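You operate a simulated robot arm through the tools that you are given. There is no shell and no other tool. Be economical: measure what you need, move in short steps, check, and stop when the job is done.

Carry out the task below with a simulated two-armed robot. There is one attempt and no reset: what you move stays moved.

## Task
Unclamp the green frame, carry it to the frame rack in both hands and shoot the rack keeper.
Fine: side clamp backed off to its stop, toggle clamp up; fingers clear of both pads.
Where things are to end (x, y in the base frame): green frame within 20 mm of [330, 620].

It is judged by the outcome, as a careful person would: the job done as asked, and still so three seconds after it is handed in. It fails if anything else is knocked over, pushed out of place, dropped, spilled or broken.

## Robot
Two 7-joint arms with two-finger parallel grippers on one trunk, on a base that drives. Base frame: it is fixed to the floor where the robot stands at the start and does not move with it; the origin is under the middle of the robot, x ahead of it, y to its left, z up. Units: mm, rad, N and s.
The left shoulder is at the start at [70, 134, 1201], the right one opposite. Places, roughly: frame rack top [300, 600, 800]; rack keeper [100, 600, 900]; side clamp [500, 100, 900]; toggle clamp [100, 100, 900]. Payload 1.57 kg a hand.
The tool frame of a hand sits at the grasp point between the pads (the TCP): z along the fingers, y along the line on which they close. The tips reach 30 mm beyond it. Largest opening 80 mm; finger width 17, thickness 12; the body of the gripper, 40 by 82 mm, starts 80 mm behind the TCP.
Orientation is that of the tool frame in the base frame, as [roll, pitch, yaw] about the fixed x, y, z axes, in that order (R = Rz(yaw) Ry(pitch) Rx(roll)). With the fingers straight down and closing along the base's y, the tool's x points along the base's -x, its y along +y and its z along -z.

## Interface
- The arms move only by the tool arm_command. It takes "left_rows", "right_rows" or both (then of equal length, played together; a hand with none holds still); each is a list of rows, each an object of numbers (a shift or turn left out is 0, a gripper value left out holds the last): "x", "y", "z": the shift along the tool's x, y, z in mm; "rx", "ry", "rz": the turn, a rotation vector about the tool's x, y, z in rad; "hand": the gripper command, from -1 (shut) to 1 (fully open), values between in proportion. In form: [{"x": .., "y": .., "z": .., "rx": .., "ry": .., "rz": .., "hand": ..}, ...]. A call has 1 to 8 rows; each row shifts and turns the commanded pose from where the row before left it, along the tool's axes as they then stand. Rows are played at 5 a second. More than 50 mm and 0.15 rad between two rows, or a gripper value outside its range, and nothing of the call is played. Where a pose cannot be reached the arm comes as near as it can. A force on the tool above 70 N (or 10 N above the force at the start of the call, whichever is more), or a blocked arm, ends the call early, and 0.2 s more pass. The fingers move at their own pace (about 153 mm/s each) and stop on an object; they squeeze with about 30 N. The grip force told is the motor's: it shows also when the fingers shut on nothing. Time passes only in rows, and 0.2 s behind the last, so rows that do not move let the fingers close. The reply holds the time, the measured pose of the TCP, the force on the tool along the base axes, the opening and the grip force, in the units named above and with some noise, with the torque about the TCP (base axes, N m) and any sound that the robot's microphone picked up.
- Cameras (640 x 400 px; columns grow to the right, rows downward): "scene" is now at [115.5, 40.4, 1408.9]; the picture's right is [0.52, -0.85, 0.00], its down [-0.64, -0.39, -0.66] and it looks along [0.57, 0.34, -0.75] (base axes); focal length 214 px, centre (320, 200). "left" rides on the left gripper at [72, 7, -122] in its tool frame; the picture's right is [-0.09, 1.00, 0.00], its down [-0.84, -0.08, -0.54] and it looks along [-0.54, -0.05, 0.84] (tool axes); focal length 238 px, centre (320, 200). "right" rides on the right gripper at [72, -7, -122] in its tool frame; the picture's right is [0.09, 1.00, 0.00], its down [-0.84, 0.08, -0.54] and it looks along [-0.54, 0.05, 0.84] (tool axes); focal length 238 px, centre (320, 200). There is no depth. A picture from a camera that has moved, and an enlarged one, comes with that camera's place and axes in the base frame and with its lens.
- get_image(camera): a new picture of that camera. No time passes.
- move_column(by): slides the trunk up (or, below 0, down) by that many mm; the arms and the scene camera ride with it, the base frame stays. It gives what a move gives, with no picture.
- roll_base(legs): drives the robot by 1 to 6 legs, each [ahead, left, turn to the left] in mm, mm and rad, along the robot's own axes; the way and the turn of a leg run together, so that a leg with both is an arc; at most 1500 mm and 3.142 rad a leg. The arms and the cameras ride along, it lands a little off, and it stops where it bumps. It gives what a move gives.
- aim_head(pan, tilt): turns the head with the scene camera to pan (to the left, within 1.501 rad either way) and tilt (down, from -0.506 to 1.204), counted from straight ahead of the robot. It gives what a move gives.
- zoom(camera, box): a new picture of the part [left, top, right, bottom] of that camera's present view, enlarged. No time passes.
- sign_off(): hands the job in; it is judged then, once.

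Go step by step. Nothing tells you exact positions but the pictures and the camera data: compare them with the known pose of the tool, close in by small moves and look again before you grip or let go. The budget is 120 turns and 100 pictures, counting those below and the enlarged ones. Unless the task says otherwise, let go and move clear before handing in, and close with one line.

The tools are called after "Emit:" as name(argument=value, ...) on one line, values as JSON. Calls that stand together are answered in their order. arm_command: Moves the arms, as the interface text tells. Its arguments: {"type":"object","properties":{"left_rows":{"type":"array","items":{"type":"object","properties":{"x":{"type":"number"},"y":{"type":"number"},"z":{"type":"number"},"rx":{"type":"number"},"ry":{"type":"number"},"rz":{"type":"number"},"hand":{"type":"number"}}}},"right_rows":{"type":"array","items":{"type":"object","properties":{"x":{"type":"number"},"y":{"type":"number"},"z":{"type":"number"},"rx":{"type":"number"},"ry":{"type":"number"},"rz":{"type":"number"},"hand":{"type":"number"}}}}},"required":[]} The other tools are called the same way: move_column (by) slides the trunk up or down; roll_base (legs) drives the base; aim_head (pan, tilt) turns the head that bears the scene camera; get_image (camera) takes a picture; zoom (camera, box) takes an enlarged picture of a part of a camera's view; sign_off () hands the job in.

At the start:

```text
t: 0.0
left_position: [289.6, 421.4, 1245.8]
left_orientation: [3.141, -0.001, -3.141]
left_wrist_force: [-0.1, -0.4, -0.2]
left_moment: [-0.02, 0.0, -0.03]
left_opening: 79.9
left_gripper_force: 0.1
right_position: [329.8, 12.5, 1242.1]
right_orientation: [3.139, 0.004, 3.141]
right_wrist_force: [0.5, -0.6, 0.2]
right_moment: [0.01, 0.01, -0.03]
right_opening: 80.2
right_gripper_force: 0.0
trunk travel left (down, up): [-775.0, 165.0]
robot x, y, heading: [0.1, 1.3, 0.002]
head pan, tilt: [0.545, 0.848]
```

scene: 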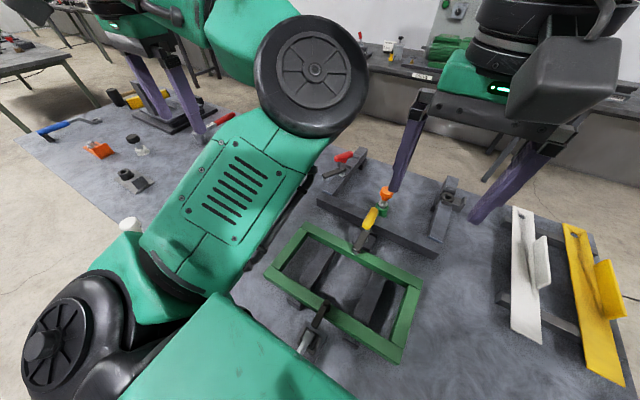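
right: 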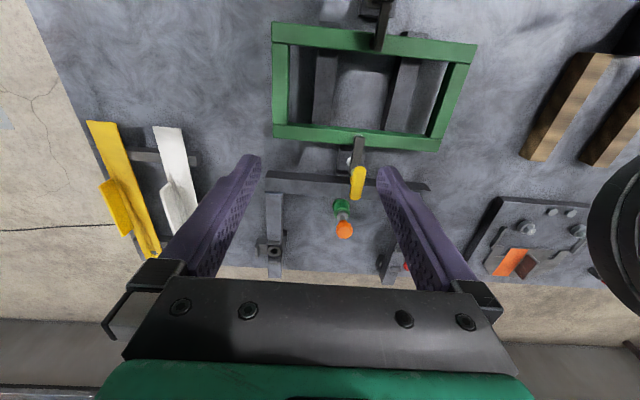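
left: 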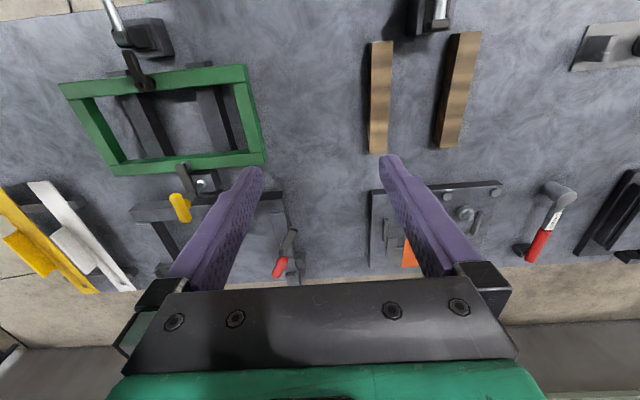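

The green frame lies at about x 228–428, y −80–282. The toggle clamp is on its near side, the side clamp on its far side, and the rack's wooden bars are to the left. I'll look closer at each mechanism first.

Emit:
zoom(camera="right", box=[240, 120, 460, 290])

Emit:
zoom(camera="left", box=[60, 0, 280, 140])

Emit:
zoom(camera="left", box=[340, 0, 560, 160])

Emit:
zoom(camera="scene", box=[240, 140, 480, 370])

```text
2.35 times, centred on (350, 205) of right
camera zoom: at [256.8, 8.4, 1365.0], right [-0.09, 1.0, 0.0], down [0.84, 0.08, 0.54], along [0.54, 0.05, -0.84], focal length 561 px, centre (249, 188)
```

zoom: 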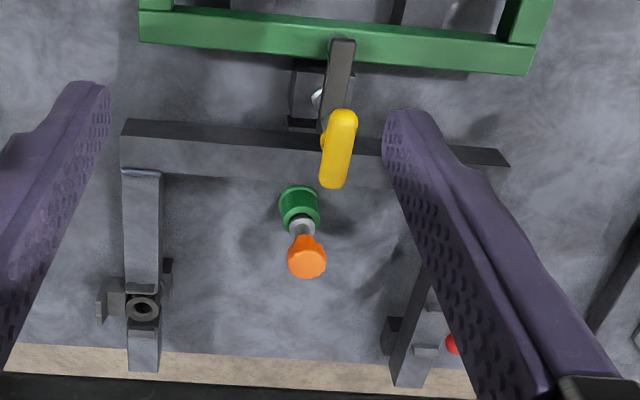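

```text
2.86 times, centred on (170, 70) of left
camera zoom: at [216.6, 427.6, 1368.5], right [0.09, 1.0, 0.0], down [0.84, -0.08, 0.54], along [0.54, -0.05, -0.84], focal length 681 px, centre (749, 571)
```

zoom: 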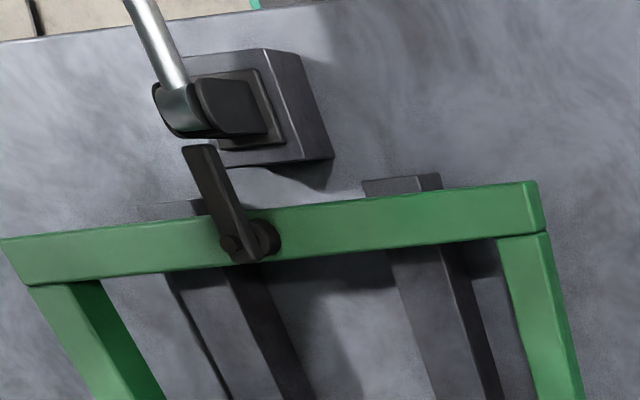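

```text
2.50 times, centred on (450, 80) of left
camera zoom: at [216.6, 427.6, 1368.5], right [0.09, 1.0, 0.0], down [0.84, -0.08, 0.54], along [0.54, -0.05, -0.84], focal length 596 px, centre (-5, 500)
```

zoom: 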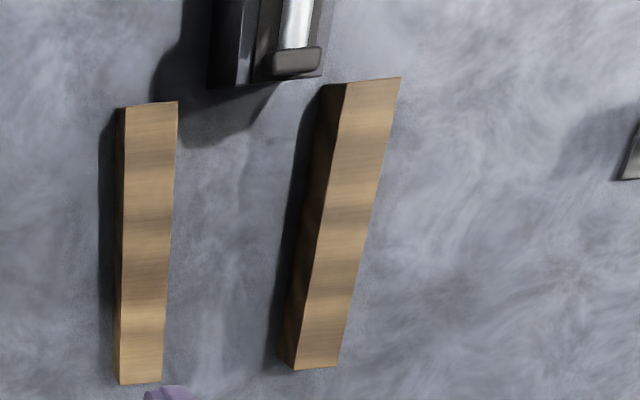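

```text
1.74 times, centred on (360, 255) of scene
camera zoom: at [115.5, 40.4, 1408.9], right [0.52, -0.85, 0.0], down [-0.64, -0.39, -0.66], along [0.57, 0.34, -0.75], focal length 373 px, centre (250, 104)
```

zoom: 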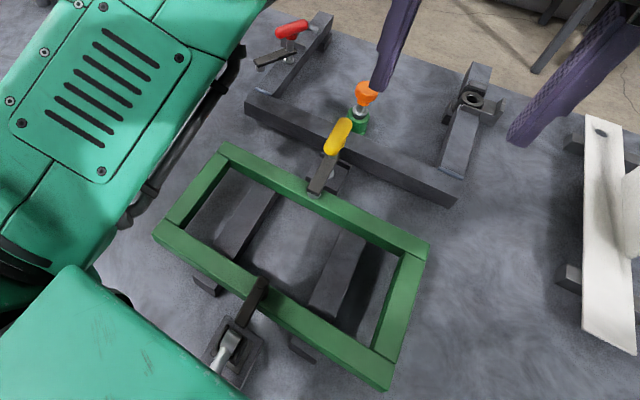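

The near clamp shows a silver handle. The far one has a yellow handle with an orange and green object behind it. I'll bring the right hand camera lower over the far clamp for a close look.

Emit:
arm_command(right_rows=[{"x": 0, "y": 14, "z": 40, "hand": 1}, {"x": 0, "y": 14, "z": 40}, {"x": 0, "y": 14, "z": 40}, {"x": 0, "y": 14, "z": 40}, {"x": 0, "y": 14, "z": 20}])

Emit:
get_image(camera="right")

Emit:
aim_head(pan=0.2, tilt=1.1)

Emit:
get_image(camera="scene")

```text
t: 1.2
left_position: [289.1, 420.1, 1246.1]
left_orientation: [-3.14, 0.0, -3.14]
left_wrist_force: [0.3, -0.6, -0.1]
left_moment: [-0.03, -0.01, 0.01]
left_opening: 80.0
left_gripper_force: 0.0
right_position: [328.2, 84.5, 1061.7]
right_orientation: [3.14, 0.002, -3.141]
right_wrist_force: [0.6, 0.0, -0.4]
right_moment: [-0.03, -0.03, -0.03]
right_opening: 80.1
right_gripper_force: 0.0
trunk travel left (down, up): [-775.0, 165.0]
robot x, y, heading: [2.1, 3.8, -0.001]
head pan, tilt: [0.545, 0.848]
```

```text
92 pictures are left
camera right: at [256.7, 80.1, 1184.9], right [-0.09, 1.0, 0.0], down [0.84, 0.08, 0.54], along [0.54, 0.05, -0.84], focal length 238 px, centre (320, 200)
```

right: 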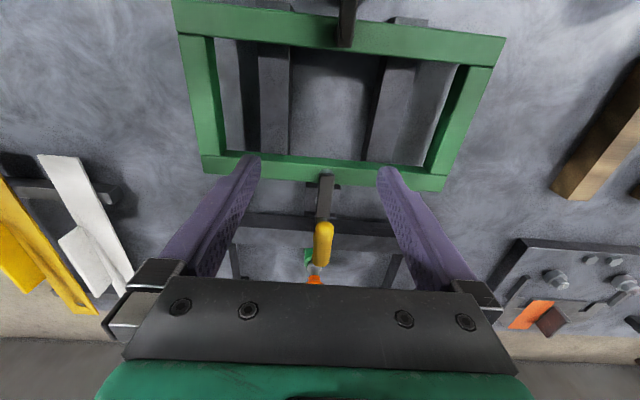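

```text
t: 2.0
left_position: [288.3, 419.3, 1247.9]
left_orientation: [-3.141, -0.001, 3.141]
left_wrist_force: [0.4, 0.1, 0.1]
left_moment: [0.0, -0.02, 0.0]
left_opening: 80.2
left_gripper_force: 0.0
right_position: [328.7, 84.5, 1062.5]
right_orientation: [3.14, 0.001, 3.141]
right_wrist_force: [-0.2, 0.0, -0.2]
right_moment: [0.0, 0.04, 0.02]
right_opening: 80.2
right_gripper_force: 0.1
trunk travel left (down, up): [-775.0, 165.0]
robot x, y, heading: [0.8, -5.0, -0.004]
head pan, tilt: [0.201, 1.1]
```

```text
91 pictures are left
camera scene: at [110.3, 12.3, 1391.0], right [0.2, -0.98, 0.0], down [-0.87, -0.18, -0.45], along [0.45, 0.09, -0.89], focal length 214 px, centre (320, 200)
```

scene: 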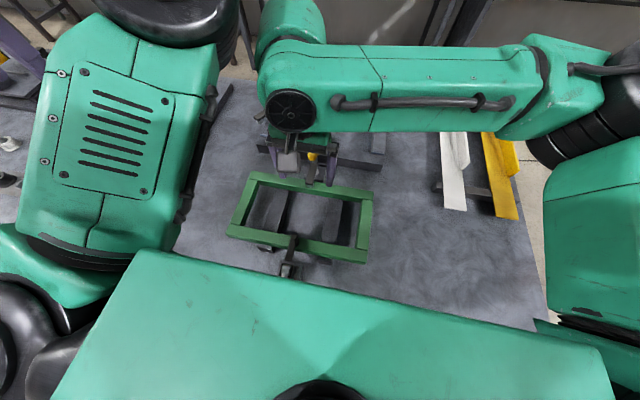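

The far clamp is now central between the fingers, so I'll zoom in on it.

Emit:
zoom(camera="right", box=[250, 140, 400, 285])

Emit:
zoom(camera="right", box=[170, 0, 520, 220])

```text
2.76 times, centred on (325, 212) of right
camera zoom: at [256.4, 79.0, 1185.5], right [-0.09, 1.0, 0.0], down [0.84, 0.08, 0.54], along [0.54, 0.05, -0.84], focal length 658 px, centre (306, 166)
```

zoom: 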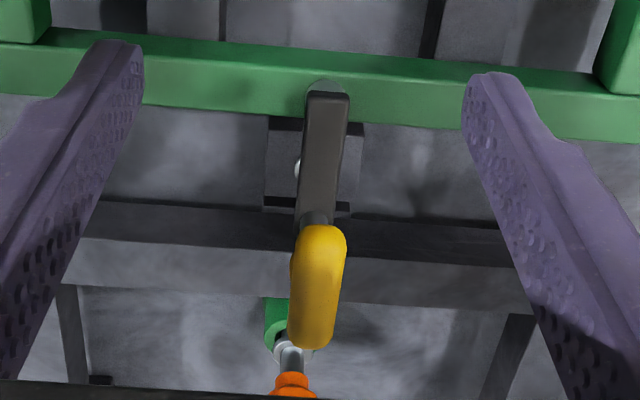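

```text
1.82 times, centred on (345, 110) of right
camera zoom: at [256.4, 79.0, 1185.5], right [-0.09, 1.0, 0.0], down [0.84, 0.08, 0.54], along [0.54, 0.05, -0.84], focal length 433 px, centre (274, 364)
```

zoom: 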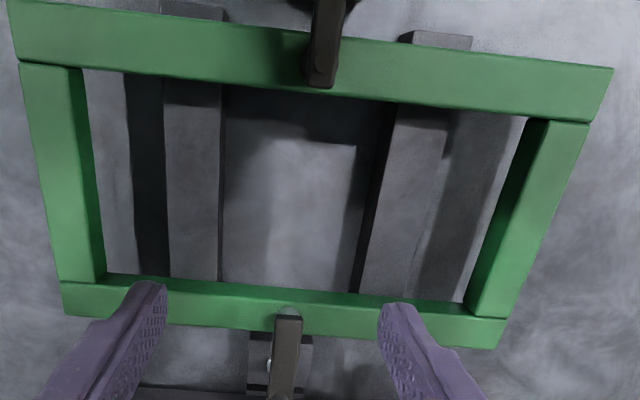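

The far clamp's action isn't clear from above. I'll back the right hand off and bring the left camera round for a low side view.

Emit:
arm_command(left_rows=[{"rz": 0.15}, {"rz": 0.15}, {"rz": 0.15}, {"rz": 0.15}, {"rz": 0.15}, {"rz": 0.15}, {"rz": 0.15}, {"rz": 0.15}], right_rows=[{"y": -25, "z": -20}, {"y": -25, "z": -20}, {"y": -25, "z": -20}, {"y": -25, "z": -20}, {"y": -25, "z": -20}, {"y": -25}, {"y": -25}, {"y": -25}])

Emit:
arm_command(left_rows=[{"rz": 0.15}, {"rz": 0.15}, {"rz": 0.07}, {"ry": -0.15}, {"ry": -0.15}, {"ry": -0.15}, {"ry": -0.15}])

Emit:
arm_command(left_rows=[{"x": 2.6, "y": 25, "z": 42}, {"x": 2.6, "y": 25, "z": 42}, {"x": 2.6, "y": 25, "z": 42}, {"x": 2.6, "y": 25, "z": 42}, {"x": 2.6, "y": 25, "z": 42}, {"x": 2.6, "y": 25, "z": 42}, {"x": 2.6, "y": 25, "z": 42}, {"x": 2.6, "y": 25, "z": 42}])

Emit:
get_image(camera="left")

```text
t: 3.8
left_position: [287.2, 417.7, 1247.6]
left_orientation: [3.139, 0.0, 1.938]
left_wrist_force: [0.6, 0.3, -0.3]
left_moment: [-0.03, -0.02, 0.04]
left_opening: 80.1
left_gripper_force: 0.2
right_position: [330.1, -120.4, 1163.0]
right_orientation: [3.141, 0.003, -3.141]
right_wrist_force: [-0.1, -1.1, 0.3]
right_moment: [0.04, -0.02, -0.01]
right_opening: 80.1
right_gripper_force: 0.1
trunk travel left (down, up): [-775.0, 165.0]
robot x, y, heading: [1.4, 1.5, -0.001]
head pan, tilt: [0.201, 1.1]
```

```text
t: 5.4
left_position: [287.1, 423.5, 1245.5]
left_orientation: [3.139, 0.601, 1.572]
left_wrist_force: [-0.3, -0.1, -0.1]
left_moment: [-0.02, -0.03, 0.01]
left_opening: 80.0
left_gripper_force: 0.0
right_position: [328.2, -116.2, 1164.4]
right_orientation: [-3.141, 0.004, -3.141]
right_wrist_force: [0.3, 0.9, 0.5]
right_moment: [-0.03, -0.04, -0.02]
right_opening: 80.1
right_gripper_force: 0.0
trunk travel left (down, up): [-775.0, 165.0]
robot x, y, heading: [-0.0, 0.8, 0.002]
head pan, tilt: [0.201, 1.1]
```

```text
t: 7.2
left_position: [490.5, 248.2, 956.4]
left_orientation: [3.141, 0.6, 1.573]
left_wrist_force: [1.5, 0.0, -0.4]
left_moment: [-0.02, 0.02, -0.01]
left_opening: 80.0
left_gripper_force: 0.0
right_position: [331.6, -116.1, 1163.4]
right_orientation: [3.14, 0.0, -3.141]
right_wrist_force: [-0.2, 0.5, -0.2]
right_moment: [0.01, 0.0, 0.0]
right_opening: 79.9
right_gripper_force: 0.0
trunk travel left (down, up): [-775.0, 165.0]
robot x, y, heading: [3.7, 0.9, 0.002]
head pan, tilt: [0.201, 1.1]
```

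```text
88 pictures are left
camera left: at [496.9, 377.8, 1016.8], right [1.0, -0.07, 0.05], down [-0.08, -0.38, 0.92], along [-0.05, -0.92, -0.39], focal length 238 px, centre (320, 200)
```

left: 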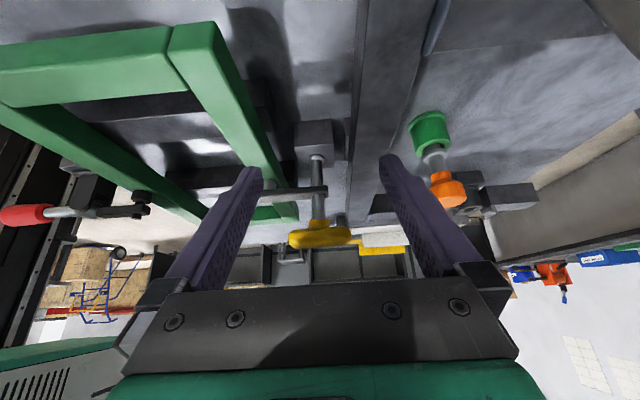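

Emit:
zoom(camera="left", box=[220, 90, 480, 260])

Emit:
zoom(camera="left", box=[0, 130, 200, 260])

```text
2.35 times, centred on (350, 175) of left
camera zoom: at [496.9, 377.8, 1016.8], right [1.0, -0.07, 0.05], down [-0.08, -0.38, 0.92], along [-0.05, -0.92, -0.39], focal length 561 px, centre (249, 259)
```

zoom: 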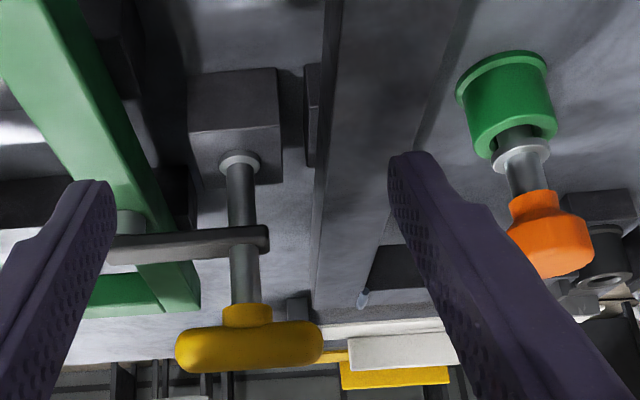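

```text
3.08 times, centred on (100, 195) of left
camera zoom: at [496.9, 377.8, 1016.8], right [1.0, -0.07, 0.05], down [-0.08, -0.38, 0.92], along [-0.05, -0.92, -0.39], focal length 733 px, centre (997, 215)
```

zoom: 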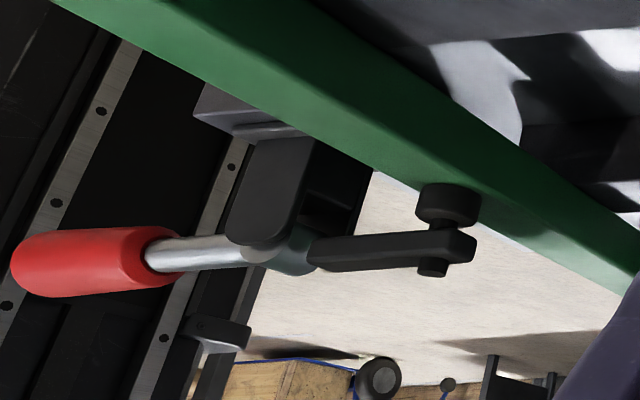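

The far "side clamp" is a vertical screw with a yellow T-handle near (480, 105, 946), lying along x, and its arm and pad press on the frame. The toggle's red handle lies toward the robot. I'll lift the left hand, set it upright and give it as much counter-clockwise range as I can.

Emit:
arm_command(left_rows=[{"x": -19, "z": -27.5}, {"x": -19, "z": -27.5}, {"x": -19, "z": -27.5}, {"x": -19, "z": -27.5}, {"ry": 0.15}, {"ry": 0.15}, {"ry": 0.15}, {"ry": 0.15}])

Emit:
arm_command(left_rows=[{"rz": 0.15}, {"rz": 0.15}, {"rz": 0.15}, {"rz": 0.15}, {"rz": 0.15}, {"rz": 0.15}, {"rz": 0.15}, {"rz": 0.15}])

Emit:
arm_command(left_rows=[{"rz": 0.15}, {"rz": 0.15}, {"rz": 0.07}, {"y": 48}, {"y": 48}, {"y": 47}])

Emit:
get_image(camera="left")

```text
t: 9.0
left_position: [485.1, 255.8, 1085.0]
left_orientation: [-3.13, 0.017, 1.598]
left_wrist_force: [-0.8, -0.1, -0.1]
left_moment: [0.01, -0.01, -0.03]
left_opening: 80.0
left_gripper_force: 0.1
right_position: [329.9, -117.2, 1162.4]
right_orientation: [3.141, 0.001, 3.141]
right_wrist_force: [-0.3, 0.4, 0.5]
right_moment: [0.0, 0.02, -0.02]
right_opening: 80.1
right_gripper_force: 0.0
trunk travel left (down, up): [-775.0, 165.0]
robot x, y, heading: [-0.4, -2.1, 0.001]
head pan, tilt: [0.201, 1.1]
```

```text
t: 10.8
left_position: [488.8, 252.7, 1089.6]
left_orientation: [3.119, 0.009, 0.387]
left_wrist_force: [-0.1, -0.4, -0.3]
left_moment: [-0.04, 0.05, 0.03]
left_opening: 79.9
left_gripper_force: 0.1
right_position: [330.6, -118.3, 1163.2]
right_orientation: [3.139, 0.001, 3.141]
right_wrist_force: [-0.1, -0.1, 0.2]
right_moment: [0.0, 0.02, 0.03]
right_opening: 80.1
right_gripper_force: 0.1
trunk travel left (down, up): [-775.0, 165.0]
robot x, y, heading: [1.4, 1.1, -0.003]
head pan, tilt: [0.201, 1.1]
```

```text
t: 12.2
left_position: [542.5, 155.2, 1104.6]
left_orientation: [3.125, 0.003, 0.02]
left_wrist_force: [-0.5, 0.0, -0.6]
left_moment: [0.01, 0.01, -0.01]
left_opening: 79.8
left_gripper_force: 0.0
left hand out of reach, approached as far as the arm can: row 4, 5, 6
right_position: [331.8, -117.5, 1161.9]
right_orientation: [3.14, 0.0, -3.141]
right_wrist_force: [0.6, 0.2, 0.0]
right_moment: [0.0, 0.03, 0.02]
right_opening: 80.3
right_gripper_force: 0.2
trunk travel left (down, up): [-775.0, 165.0]
robot x, y, heading: [-0.4, -3.9, 0.003]
head pan, tilt: [0.201, 1.1]
```

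```text
85 pictures are left
camera left: at [615.4, 152.4, 1227.5], right [-0.07, -1.0, 0.02], down [-0.84, 0.07, 0.54], along [-0.54, 0.02, -0.84], focal length 238 px, centre (320, 200)
```

left: 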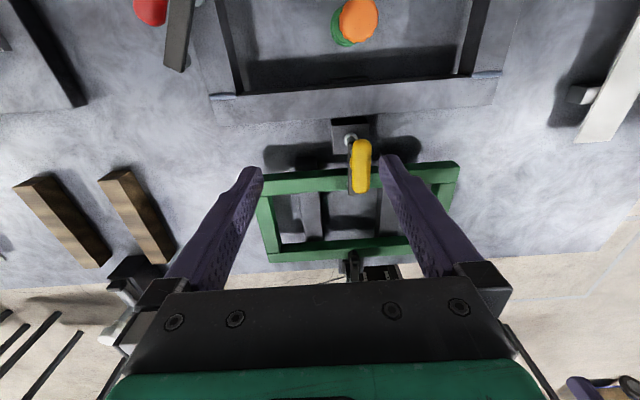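

That yaw is out of reach there. I'll go back to the normal yaw and work in strokes from it.

Emit:
arm_command(left_rows=[{"y": -40, "rz": -0.15}, {"y": -40, "rz": -0.15}, {"y": -40, "rz": -0.15}, {"rz": -0.15}, {"rz": -0.15}, {"rz": -0.15}, {"rz": -0.15}, {"rz": -0.15}])

Emit:
arm_command(left_rows=[{"rz": -0.15}, {"rz": -0.15}, {"rz": -0.15}, {"rz": -0.15}, {"rz": -0.15}, {"rz": -0.15}, {"rz": -0.15}, {"rz": -0.15}])

Emit:
arm_command(left_rows=[{"rz": -0.15}, {"rz": -0.15}, {"rz": -0.15}, {"rz": -0.15}, {"rz": -0.14}])

```text
t: 14.0
left_position: [523.5, 266.0, 1105.8]
left_orientation: [3.14, 0.0, 1.206]
left_wrist_force: [0.7, 0.8, 0.6]
left_moment: [-0.02, -0.03, -0.01]
left_opening: 80.0
left_gripper_force: 0.0
right_position: [330.3, -118.9, 1163.2]
right_orientation: [3.14, 0.001, -3.141]
right_wrist_force: [-0.3, -0.4, 1.0]
right_moment: [0.0, 0.02, 0.03]
right_opening: 79.9
right_gripper_force: 0.0
trunk travel left (down, up): [-775.0, 165.0]
robot x, y, heading: [-0.7, -3.4, 0.005]
head pan, tilt: [0.201, 1.1]
```

```text
t: 15.8
left_position: [522.3, 264.6, 1104.2]
left_orientation: [3.141, 0.0, 2.404]
left_wrist_force: [-0.3, 0.2, -0.2]
left_moment: [0.02, -0.01, 0.0]
left_opening: 80.0
left_gripper_force: 0.1
right_position: [330.5, -118.8, 1162.3]
right_orientation: [3.139, 0.0, 3.141]
right_wrist_force: [-0.3, 0.0, -0.3]
right_moment: [0.03, 0.01, -0.01]
right_opening: 79.9
right_gripper_force: 0.1
trunk travel left (down, up): [-775.0, 165.0]
robot x, y, heading: [1.0, -1.1, 0.001]
head pan, tilt: [0.201, 1.1]
```

```text
t: 17.0
left_position: [523.4, 265.7, 1105.4]
left_orientation: [-3.141, -0.001, -3.14]
left_wrist_force: [-0.1, -0.8, 1.2]
left_moment: [0.02, 0.03, 0.01]
left_opening: 80.1
left_gripper_force: 0.1
right_position: [329.2, -118.0, 1163.2]
right_orientation: [3.14, 0.001, -3.14]
right_wrist_force: [-0.6, -0.3, -0.2]
right_moment: [0.04, -0.02, 0.0]
right_opening: 80.1
right_gripper_force: 0.1
trunk travel left (down, up): [-775.0, 165.0]
robot x, y, heading: [0.5, -2.5, 0.002]
head pan, tilt: [0.201, 1.1]
```

Emit:
arm_command(left_rows=[{"x": 11, "y": -40, "z": 10}, {"x": 11, "y": -40, "z": 10}, {"x": 11, "y": -40, "z": 10}, {"x": 10, "y": -40, "z": 10}, {"z": 35}, {"z": 28}])

Emit:
get_image(camera="left")

Emit:
get_image(camera="right")

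```text
t: 18.4
left_position: [550.2, 159.3, 1014.6]
left_orientation: [3.138, -0.001, 3.141]
left_wrist_force: [0.7, -0.5, 0.2]
left_moment: [-0.01, 0.02, -0.02]
left_opening: 80.2
left_gripper_force: 0.1
left hand out of reach, approached as far as the arm can: row 2, 3, 4, 5
right_position: [330.1, -118.5, 1162.0]
right_orientation: [3.14, 0.0, -3.141]
right_wrist_force: [1.0, -0.2, 0.0]
right_moment: [0.02, 0.02, -0.02]
right_opening: 80.0
right_gripper_force: 0.1
trunk travel left (down, up): [-775.0, 165.0]
robot x, y, heading: [-3.0, 1.5, 0.0]
head pan, tilt: [0.201, 1.1]
```

```text
84 pictures are left
camera left: at [478.0, 167.3, 1138.1], right [0.09, 1.0, 0.0], down [0.84, -0.08, 0.54], along [0.54, -0.05, -0.84], focal length 238 px, centre (320, 200)
```

left: 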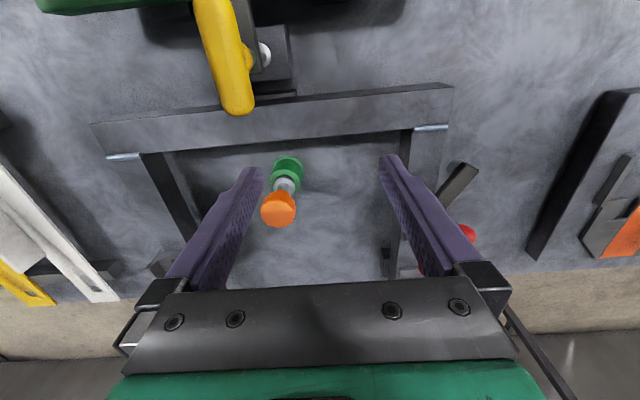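

```text
83 pictures are left
camera right: at [258.3, -122.8, 1285.7], right [-0.09, 1.0, 0.0], down [0.84, 0.08, 0.54], along [0.54, 0.05, -0.84], focal length 238 px, centre (320, 200)
```

right: 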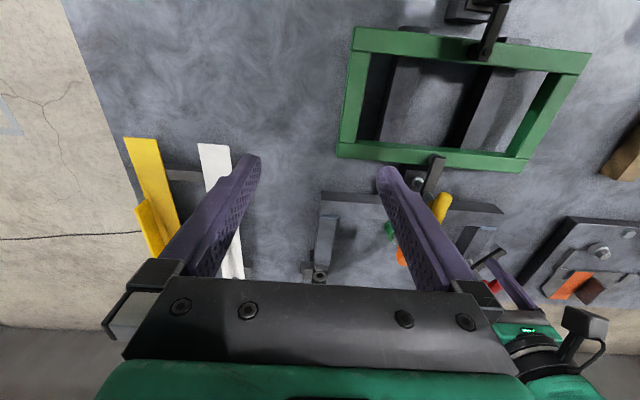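

The left arm is badly placed for this spot, so I'll retract it and use the right hand on the screw.

Emit:
arm_command(left_rows=[{"x": 20, "y": 34, "z": -20}, {"x": 20, "y": 34, "z": -20}, {"x": 20, "y": 34, "z": -20}, {"x": 20, "y": 34, "z": -20}, {"x": 20, "y": 34, "z": -20}, {"x": 20, "y": 34, "z": -20}, {"x": 20, "y": 34, "z": -20}, {"x": 20, "y": 34, "z": -20}])

Emit:
arm_command(right_rows=[{"x": -21.5, "y": 31.9, "z": 20}, {"x": -21.5, "y": 31.9, "z": 20}, {"x": -21.5, "y": 31.9, "z": 20}, {"x": -21.5, "y": 31.9, "z": 20}, {"x": -21.5, "y": 31.9, "z": 20}, {"x": -21.5, "y": 31.9, "z": 20}, {"x": -21.5, "y": 31.9, "z": 20}])

Emit:
get_image(camera="right")

Emit:
get_image(camera="left")

```text
t: 20.2
left_position: [386.5, 432.7, 1177.1]
left_orientation: [-3.141, 0.0, 3.14]
left_wrist_force: [0.0, 1.0, -0.9]
left_moment: [-0.05, 0.0, 0.03]
left_opening: 80.1
left_gripper_force: 0.0
right_position: [329.7, -115.5, 1164.1]
right_orientation: [3.141, 0.003, 3.14]
right_wrist_force: [-0.6, 0.0, 0.2]
right_moment: [-0.04, 0.01, 0.0]
right_opening: 80.1
right_gripper_force: 0.0
trunk travel left (down, up): [-775.0, 165.0]
robot x, y, heading: [0.9, 3.1, -0.001]
head pan, tilt: [0.201, 1.1]
```

```text
t: 21.8
left_position: [387.2, 434.1, 1176.0]
left_orientation: [-3.14, -0.002, -3.141]
left_wrist_force: [0.2, 0.3, -0.1]
left_moment: [0.0, 0.03, -0.03]
left_opening: 79.9
left_gripper_force: 0.0
right_position: [480.0, 110.3, 1023.1]
right_orientation: [-3.139, 0.0, -3.141]
right_wrist_force: [-0.1, -0.1, -1.1]
right_moment: [-0.06, -0.03, 0.02]
right_opening: 80.1
right_gripper_force: 0.0
trunk travel left (down, up): [-775.0, 165.0]
robot x, y, heading: [2.2, 4.7, -0.001]
head pan, tilt: [0.201, 1.1]
```

```text
82 pictures are left
camera right: at [408.6, 105.5, 1145.7], right [-0.09, 1.0, 0.0], down [0.84, 0.08, 0.54], along [0.54, 0.05, -0.84], focal length 238 px, centre (320, 200)
```

right: 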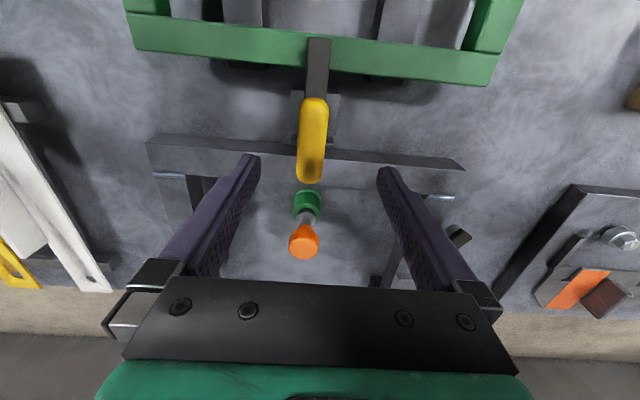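

```text
81 pictures are left
camera left: at [316.1, 441.2, 1298.7], right [0.09, 1.0, 0.0], down [0.84, -0.08, 0.54], along [0.54, -0.05, -0.84], focal length 238 px, centre (320, 200)
```

left: 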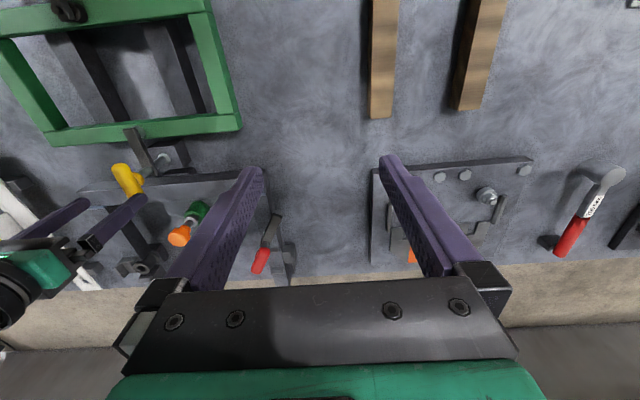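

The right hand is over the T-handle, whose centre is near (479, 104, 946) with the bar along x. I'll descend around it and close.

Emit:
arm_command(right_rows=[{"y": -6, "z": 30}, {"z": 30}, {"z": 10}])

Emit:
get_image(camera="right")

Emit:
get_image(camera="left")

```text
t: 22.6
left_position: [387.8, 429.0, 1177.1]
left_orientation: [3.141, 0.0, 3.141]
left_wrist_force: [-1.2, 0.2, -0.6]
left_moment: [-0.02, 0.01, -0.02]
left_opening: 80.1
left_gripper_force: 0.0
right_position: [481.4, 101.7, 953.8]
right_orientation: [3.14, 0.001, 3.141]
right_wrist_force: [0.8, -0.6, 0.2]
right_moment: [0.03, -0.02, 0.03]
right_opening: 80.1
right_gripper_force: 0.0
trunk travel left (down, up): [-775.0, 165.0]
robot x, y, heading: [-2.4, -3.4, -0.002]
head pan, tilt: [0.201, 1.1]
```

```text
80 pictures are left
camera right: at [408.5, 96.1, 1076.6], right [-0.09, 1.0, 0.0], down [0.84, 0.08, 0.54], along [0.54, 0.05, -0.84], focal length 238 px, centre (320, 200)
```

right: 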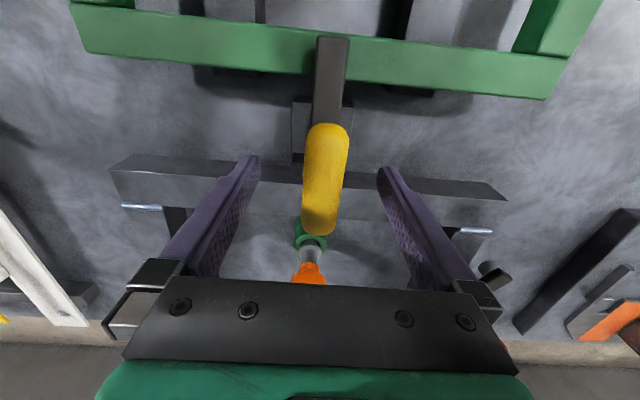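

```text
79 pictures are left
camera left: at [315.2, 438.3, 1300.0], right [0.09, 1.0, 0.0], down [0.84, -0.08, 0.54], along [0.54, -0.05, -0.84], focal length 238 px, centre (320, 200)
```

left: 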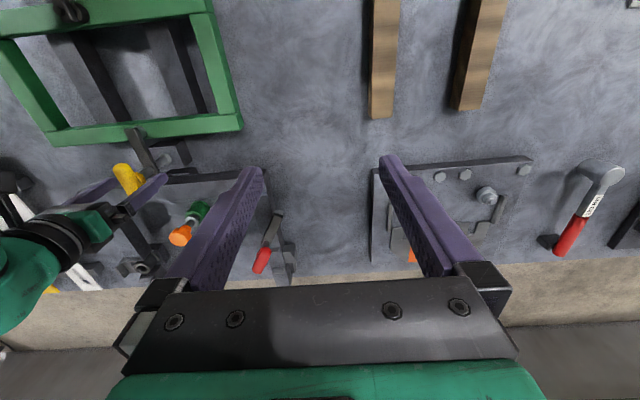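

Emit:
arm_command(right_rows=[{"y": 2, "z": 3, "hand": -1}, {}, {}])

Emit:
zoom(camera="right", box=[200, 20, 460, 280])

```text
t: 23.4
left_position: [387.0, 428.7, 1178.2]
left_orientation: [3.139, -0.001, 3.141]
left_wrist_force: [0.1, -0.6, -0.3]
left_moment: [-0.01, -0.03, 0.0]
left_opening: 80.1
left_gripper_force: 0.1
right_position: [481.3, 103.9, 952.0]
right_orientation: [3.14, 0.001, 3.141]
right_wrist_force: [0.8, -4.3, 6.2]
right_moment: [-0.5, 0.05, 0.01]
right_opening: 23.9
right_gripper_force: 36.2
trunk travel left (down, up): [-775.0, 165.0]
robot x, y, heading: [-0.6, -1.0, 0.001]
head pan, tilt: [0.201, 1.1]
```

```text
1.54 times, centred on (330, 150) of right
camera zoom: at [408.5, 97.7, 1073.7], right [-0.09, 1.0, 0.0], down [0.84, 0.08, 0.54], along [0.54, 0.05, -0.84], focal length 367 px, centre (305, 277)
```

zoom: 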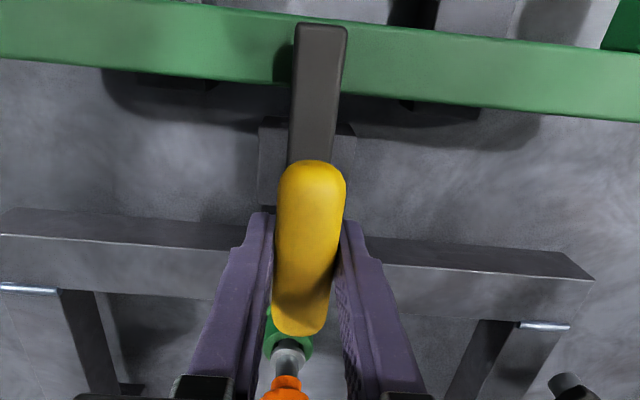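

The T-handle is gripped (24 mm). I'll turn it counter-clockwise in small steps and watch the torque.

Emit:
arm_command(right_rows=[{"rz": -0.1}, {"rz": -0.1}, {"rz": -0.1}])

```text
t: 24.2
left_position: [386.6, 429.4, 1178.6]
left_orientation: [3.139, -0.001, 3.141]
left_wrist_force: [-0.7, 0.6, 0.7]
left_moment: [0.0, 0.02, 0.0]
left_opening: 79.6
left_gripper_force: 0.0
right_position: [480.7, 103.2, 949.6]
right_orientation: [3.141, 0.004, -2.84]
right_wrist_force: [4.7, -3.1, 12.8]
right_moment: [-0.09, 0.57, -0.04]
right_opening: 24.2
right_gripper_force: 36.1
trunk travel left (down, up): [-775.0, 165.0]
robot x, y, heading: [2.0, -1.1, -0.002]
head pan, tilt: [0.201, 1.1]
```

Emit:
arm_command(right_rows=[{"rz": -0.15, "z": -0.3}, {"rz": -0.15, "z": -0.3}, {"rz": -0.15, "z": -0.3}, {"rz": -0.15, "z": -0.3}])

Emit:
get_image(camera="right")

Emit:
zoom(camera="left", box=[60, 100, 260, 260])

```text
t: 25.2
left_position: [387.6, 431.3, 1176.6]
left_orientation: [-3.14, 0.0, 3.14]
left_wrist_force: [0.1, -0.5, 0.1]
left_moment: [0.04, 0.0, -0.03]
left_opening: 80.2
left_gripper_force: 0.1
right_position: [480.1, 103.3, 951.5]
right_orientation: [-3.141, 0.002, -2.239]
right_wrist_force: [8.7, 1.1, 8.9]
right_moment: [0.6, -0.62, -0.03]
right_opening: 24.0
right_gripper_force: 36.1
trunk travel left (down, up): [-775.0, 165.0]
robot x, y, heading: [2.5, -2.3, 0.0]
head pan, tilt: [0.201, 1.1]
```

```text
77 pictures are left
camera right: at [440.7, 44.5, 1073.5], right [-0.84, 0.54, 0.0], down [0.46, 0.7, 0.54], along [0.3, 0.46, -0.84], focal length 238 px, centre (320, 200)
```

right: 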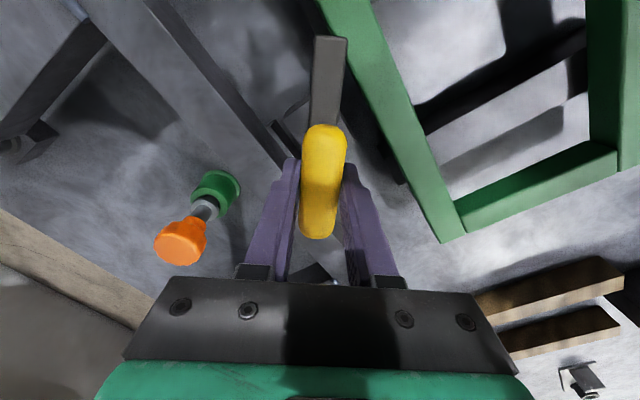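

```text
2.50 times, centred on (160, 180) of left
camera zoom: at [316.1, 438.5, 1299.7], right [0.09, 1.0, 0.0], down [0.84, -0.08, 0.54], along [0.54, -0.05, -0.84], focal length 596 px, centre (720, 250)
```

zoom: 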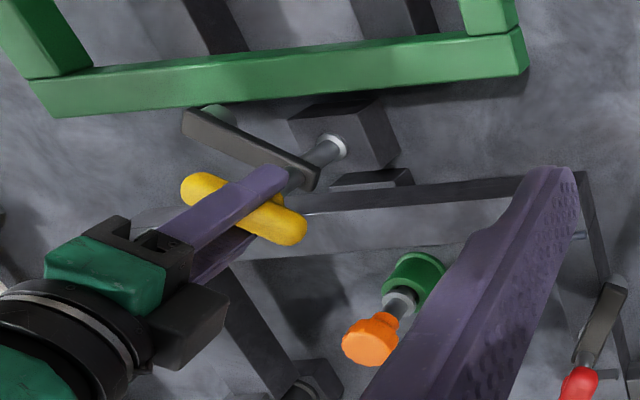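

The arm swings with the handle and is already off the frame. I'll keep turning to its stop.

Emit:
arm_command(right_rows=[{"rz": -0.15}, {"rz": -0.15}, {"rz": -0.15}, {"rz": -0.15}])

Emit:
zoom(camera="left", box=[60, 100, 260, 260])

```text
t: 26.2
left_position: [386.5, 431.4, 1177.4]
left_orientation: [3.141, 0.001, 3.142]
left_wrist_force: [0.1, 0.6, -0.3]
left_moment: [0.02, -0.02, -0.01]
left_opening: 80.1
left_gripper_force: 0.0
right_position: [480.1, 103.2, 951.7]
right_orientation: [-3.141, 0.003, -1.64]
right_wrist_force: [5.8, 2.1, 10.2]
right_moment: [0.87, -0.19, -0.02]
right_opening: 23.9
right_gripper_force: 35.5
trunk travel left (down, up): [-775.0, 165.0]
robot x, y, heading: [-2.8, -3.3, 0.001]
head pan, tilt: [0.201, 1.1]
```

```text
2.50 times, centred on (160, 180) of left
camera zoom: at [315.4, 438.7, 1299.8], right [0.09, 1.0, 0.0], down [0.84, -0.08, 0.54], along [0.54, -0.05, -0.84], focal length 596 px, centre (720, 250)
```

zoom: 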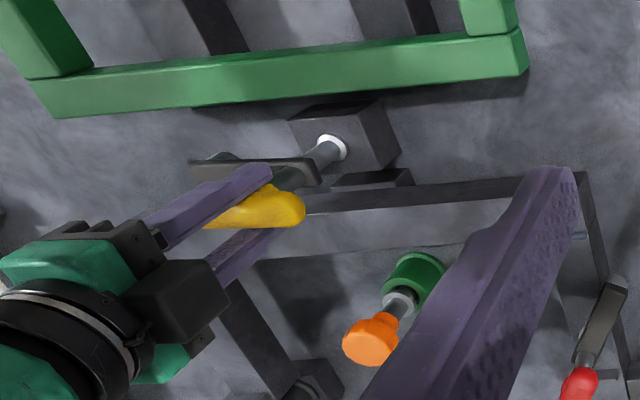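

Emit:
arm_command(right_rows=[{"rz": -0.1}, {"rz": -0.1}, {"rz": -0.1}])

```text
t: 27.0
left_position: [387.6, 430.5, 1178.4]
left_orientation: [-3.141, 0.0, -3.141]
left_wrist_force: [0.1, -0.2, 0.0]
left_moment: [-0.01, 0.01, 0.01]
left_opening: 79.8
left_gripper_force: 0.1
right_position: [479.2, 103.3, 951.2]
right_orientation: [3.141, 0.002, -1.34]
right_wrist_force: [2.8, 1.8, 5.9]
right_moment: [0.89, 0.13, -0.03]
right_opening: 23.9
right_gripper_force: 35.6
trunk travel left (down, up): [-775.0, 165.0]
robot x, y, heading: [0.8, 0.4, 0.002]
head pan, tilt: [0.201, 1.1]
```

Emit:
arm_command(right_rows=[{"rz": -0.1}, {"rz": -0.1}, {"rz": -0.1}, {"rz": -0.1}])

Emit:
zoom(camera="left", box=[60, 100, 260, 260])

```text
t: 28.0
left_position: [386.6, 431.2, 1177.0]
left_orientation: [3.141, 0.001, 3.141]
left_wrist_force: [0.1, 0.3, -0.3]
left_moment: [-0.01, -0.01, 0.01]
left_opening: 79.7
left_gripper_force: 0.1
right_position: [478.2, 104.3, 949.9]
right_orientation: [-3.141, 0.002, -0.939]
right_wrist_force: [-4.9, 0.7, -1.3]
right_moment: [0.79, 0.44, -0.05]
right_opening: 23.8
right_gripper_force: 35.8
trunk travel left (down, up): [-775.0, 165.0]
robot x, y, heading: [2.0, 1.8, 0.002]
head pan, tilt: [0.201, 1.1]
```

```text
2.50 times, centred on (160, 180) of left
camera zoom: at [314.4, 438.7, 1299.9], right [0.09, 1.0, 0.0], down [0.84, -0.08, 0.54], along [0.54, -0.05, -0.84], focal length 596 px, centre (720, 250)
```

zoom: 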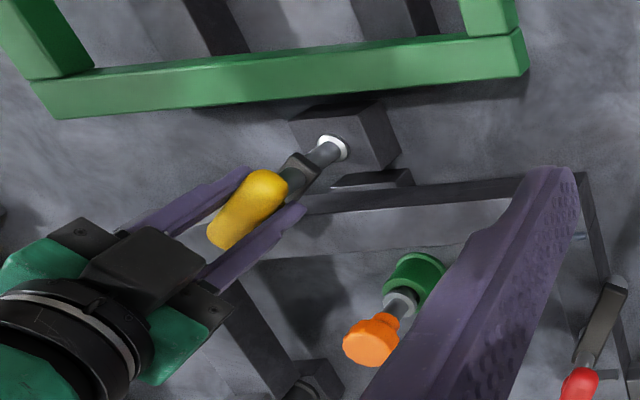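

Emit:
arm_command(right_rows=[{"rz": -0.1}, {"rz": -0.1}, {"rz": -0.1}, {"rz": -0.1}])

```text
t: 29.0
left_position: [385.5, 430.6, 1178.4]
left_orientation: [3.141, 0.001, -3.141]
left_wrist_force: [-0.6, 0.0, 0.3]
left_moment: [0.0, -0.01, 0.01]
left_opening: 80.5
left_gripper_force: 0.1
right_position: [478.0, 102.9, 951.6]
right_orientation: [-3.14, 0.0, -0.541]
right_wrist_force: [-9.1, 0.3, -3.9]
right_moment: [0.32, 0.48, 0.0]
right_opening: 23.9
right_gripper_force: 35.4
trunk travel left (down, up): [-775.0, 165.0]
robot x, y, heading: [-0.6, 3.2, 0.003]
head pan, tilt: [0.201, 1.1]
```

Emit:
arm_command(right_rows=[{"rz": -0.1}, {"rz": -0.1}, {"rz": -0.1}, {"rz": -0.1}, {"rz": -0.1}])

Emit:
zoom(camera="left", box=[60, 100, 260, 260])

```text
t: 30.2
left_position: [387.8, 430.7, 1177.2]
left_orientation: [3.141, -0.001, 3.141]
left_wrist_force: [-1.0, -0.3, -0.3]
left_moment: [-0.01, -0.02, -0.02]
left_opening: 80.1
left_gripper_force: 0.1
right_position: [480.2, 102.0, 950.8]
right_orientation: [-3.14, -0.002, -0.046]
right_wrist_force: [-4.1, -3.7, -2.8]
right_moment: [-0.22, 0.06, -2.22]
right_opening: 35.0
right_gripper_force: 42.0
trunk travel left (down, up): [-775.0, 165.0]
robot x, y, heading: [-1.6, -3.7, -0.003]
head pan, tilt: [0.201, 1.1]
```

```text
2.50 times, centred on (160, 180) of left
camera zoom: at [314.9, 437.6, 1300.4], right [0.09, 1.0, 0.0], down [0.84, -0.08, 0.54], along [0.54, -0.05, -0.84], focal length 596 px, centre (720, 250)
```

zoom: 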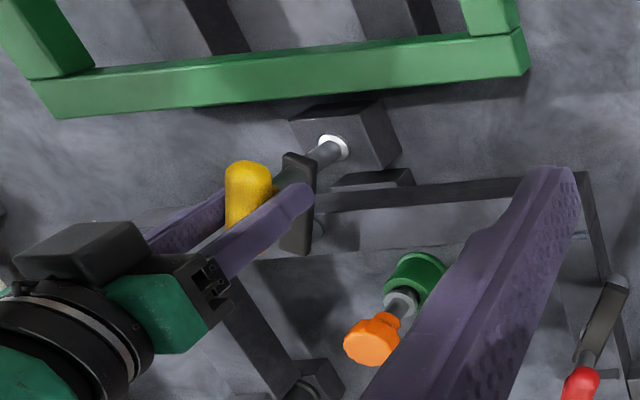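

Torque jumped and the fingers twisted, so the screw is at its stop with the arm pointing away from the frame. I'll ease off slightly, open and rise.

Emit:
arm_command(right_rows=[{"rz": 0.1}, {"hand": 1}, {}, {"z": -40}, {"z": -40}])

Emit:
get_image(camera="right")

Emit:
zoom(camera="left", box=[60, 100, 260, 260])

```text
t: 31.4
left_position: [386.9, 430.3, 1178.2]
left_orientation: [3.142, 0.001, 3.142]
left_wrist_force: [0.4, -0.3, 0.5]
left_moment: [0.0, 0.01, -0.01]
left_opening: 79.7
left_gripper_force: 0.1
right_position: [480.0, 103.4, 1031.7]
right_orientation: [-3.142, -0.001, -0.142]
right_wrist_force: [0.9, -0.3, 0.1]
right_moment: [-0.01, -0.02, 0.03]
right_opening: 80.2
right_gripper_force: 0.0
trunk travel left (down, up): [-775.0, 165.0]
robot x, y, heading: [-0.7, -2.7, -0.0]
head pan, tilt: [0.201, 1.1]
```

```text
72 pictures are left
camera right: at [551.7, 100.7, 1154.7], right [-0.05, -1.0, 0.0], down [-0.84, 0.04, 0.54], along [-0.54, 0.03, -0.84], focal length 238 px, centre (320, 200)
```

right: 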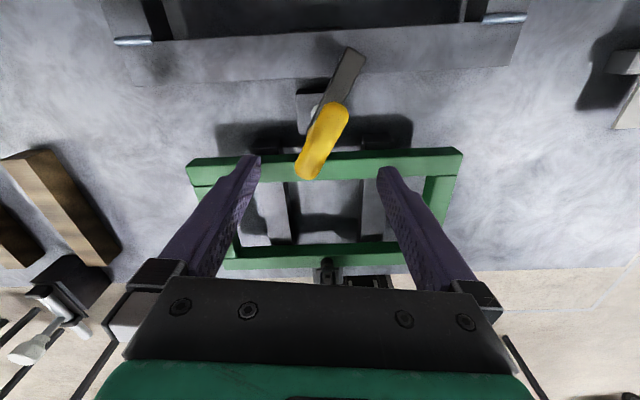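

```text
2.50 times, centred on (160, 180) of left
camera zoom: at [314.8, 438.8, 1299.9], right [0.09, 1.0, 0.0], down [0.84, -0.08, 0.54], along [0.54, -0.05, -0.84], focal length 596 px, centre (720, 250)
```

zoom: 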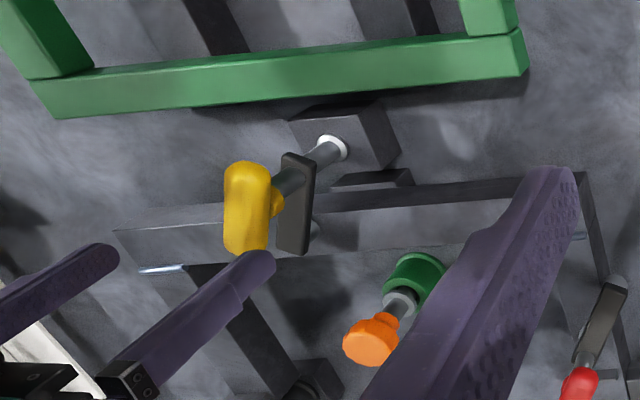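

The side clamp is backed off with its arm clear of the frame. By triangulation the frame top is about z 859 and its centre about (330, 101). I'll raise the right hand, unwind its wrist and back the base off for room to reach the toggle's red handle.

Emit:
arm_command(right_rows=[{"z": -45, "rz": 0.15}, {"z": -40, "rz": 0.15}, {"rz": 0.15}, {"rz": 0.15}, {"rz": 0.15}, {"rz": 0.15}, {"rz": 0.15}, {"rz": 0.15}])

Emit:
arm_command(right_rows=[{"rz": 0.15}, {"rz": 0.15}, {"rz": 0.15}, {"rz": 0.15}, {"rz": 0.15}, {"rz": 0.15}, {"rz": 0.15}, {"rz": 0.15}])

Emit:
arm_command(right_rows=[{"rz": 0.15}, {"rz": 0.15}, {"rz": 0.15}, {"rz": 0.15}, {"x": 40, "z": -15}, {"x": 40, "z": -15}])

Emit:
roll_base(legs=[[-250, 0, 0]])

Emit:
get_image(camera="right")

```text
t: 33.2
left_position: [386.9, 431.5, 1178.1]
left_orientation: [-3.141, -0.001, -3.141]
left_wrist_force: [-0.3, -0.1, -0.4]
left_moment: [-0.01, 0.0, 0.01]
left_opening: 80.1
left_gripper_force: 0.0
right_position: [478.7, 103.1, 1116.6]
right_orientation: [-3.139, 0.002, -1.344]
right_wrist_force: [1.0, -0.4, 0.0]
right_moment: [0.0, 0.02, -0.01]
right_opening: 79.7
right_gripper_force: 0.1
trunk travel left (down, up): [-775.0, 165.0]
robot x, y, heading: [2.1, -2.8, 0.001]
head pan, tilt: [0.201, 1.1]
```

```text
t: 35.0
left_position: [386.9, 431.8, 1177.6]
left_orientation: [3.141, 0.001, 3.141]
left_wrist_force: [-0.3, -1.5, -0.1]
left_moment: [0.01, -0.01, 0.0]
left_opening: 79.8
left_gripper_force: 0.0
right_position: [479.0, 105.6, 1116.3]
right_orientation: [-3.141, 0.002, -2.544]
right_wrist_force: [0.4, -0.3, -0.1]
right_moment: [0.0, 0.01, -0.01]
right_opening: 80.2
right_gripper_force: 0.0
trunk travel left (down, up): [-775.0, 165.0]
robot x, y, heading: [-3.5, -0.4, 0.002]
head pan, tilt: [0.201, 1.1]
```

```text
t: 36.4
left_position: [385.8, 430.2, 1178.7]
left_orientation: [3.141, 0.001, -3.141]
left_wrist_force: [0.0, -0.1, 0.0]
left_moment: [-0.02, 0.0, 0.0]
left_opening: 80.0
left_gripper_force: 0.1
right_position: [399.1, 102.0, 1147.1]
right_orientation: [3.139, 0.001, -3.14]
right_wrist_force: [0.7, -0.7, 0.1]
right_moment: [-0.02, -0.02, 0.0]
right_opening: 79.9
right_gripper_force: 0.1
trunk travel left (down, up): [-775.0, 165.0]
robot x, y, heading: [1.0, 2.4, 0.001]
head pan, tilt: [0.201, 1.1]
```

```text
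t: 38.2
left_position: [142.5, 432.1, 1176.8]
left_orientation: [-3.141, -0.003, -3.138]
left_wrist_force: [0.3, -0.8, 0.3]
left_moment: [0.02, -0.02, 0.03]
left_opening: 80.2
left_gripper_force: 0.1
right_position: [161.2, 104.0, 1145.3]
right_orientation: [3.139, 0.001, -3.138]
right_wrist_force: [-0.4, 0.5, 0.3]
right_moment: [0.02, 0.01, 0.03]
right_opening: 80.0
right_gripper_force: 0.0
trunk travel left (down, up): [-775.0, 165.0]
robot x, y, heading: [-240.9, -0.2, 0.008]
head pan, tilt: [0.201, 1.1]
```

```text
70 pictures are left
camera right: at [87.8, 98.7, 1268.7], right [-0.1, 1.0, 0.0], down [0.84, 0.08, 0.54], along [0.54, 0.05, -0.84], focal length 238 px, centre (320, 200)
```

right: 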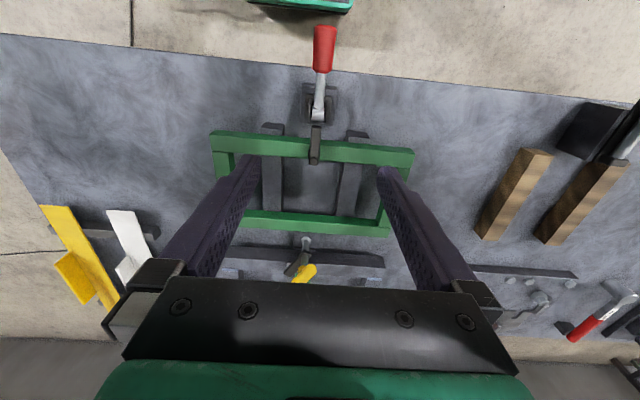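

The toggle's red grip is centred near (88, 103, 890). I'll move over it.

Emit:
arm_command(right_rows=[{"x": 18, "z": 44}, {"x": 18, "z": 44}, {"x": 18, "z": 44}, {"x": 18, "z": 44}])

Emit:
get_image(camera="right")

Emit:
get_image(camera="left")

```text
t: 39.2
left_position: [142.6, 433.5, 1178.1]
left_orientation: [3.141, 0.0, -3.137]
left_wrist_force: [0.0, 0.2, 0.1]
left_moment: [0.0, 0.01, -0.01]
left_opening: 79.8
left_gripper_force: 0.1
right_position: [87.3, 103.2, 973.0]
right_orientation: [3.137, 0.001, -3.136]
right_wrist_force: [0.3, 0.1, -0.1]
right_moment: [-0.03, 0.0, -0.03]
right_opening: 80.2
right_gripper_force: 0.0
trunk travel left (down, up): [-775.0, 165.0]
robot x, y, heading: [-242.7, -1.1, -0.002]
head pan, tilt: [0.201, 1.1]
```

```text
69 pictures are left
camera right: at [15.4, 97.0, 1096.0], right [-0.1, 1.0, 0.0], down [0.84, 0.08, 0.54], along [0.54, 0.06, -0.84], focal length 238 px, centre (320, 200)
```

right: 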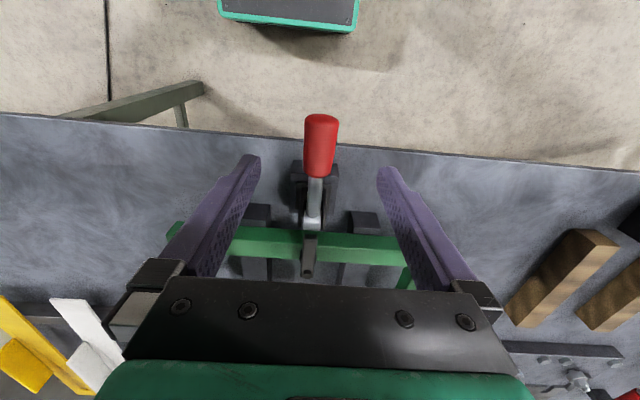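

```text
68 pictures are left
camera left: at [69.9, 439.1, 1299.9], right [0.09, 1.0, 0.0], down [0.84, -0.07, 0.54], along [0.54, -0.05, -0.84], focal length 238 px, centre (320, 200)
```

left: 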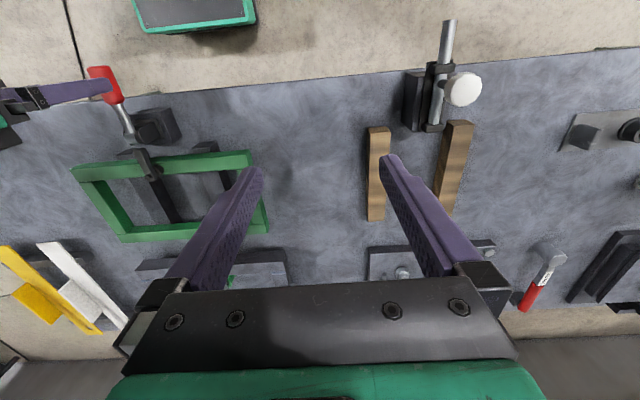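

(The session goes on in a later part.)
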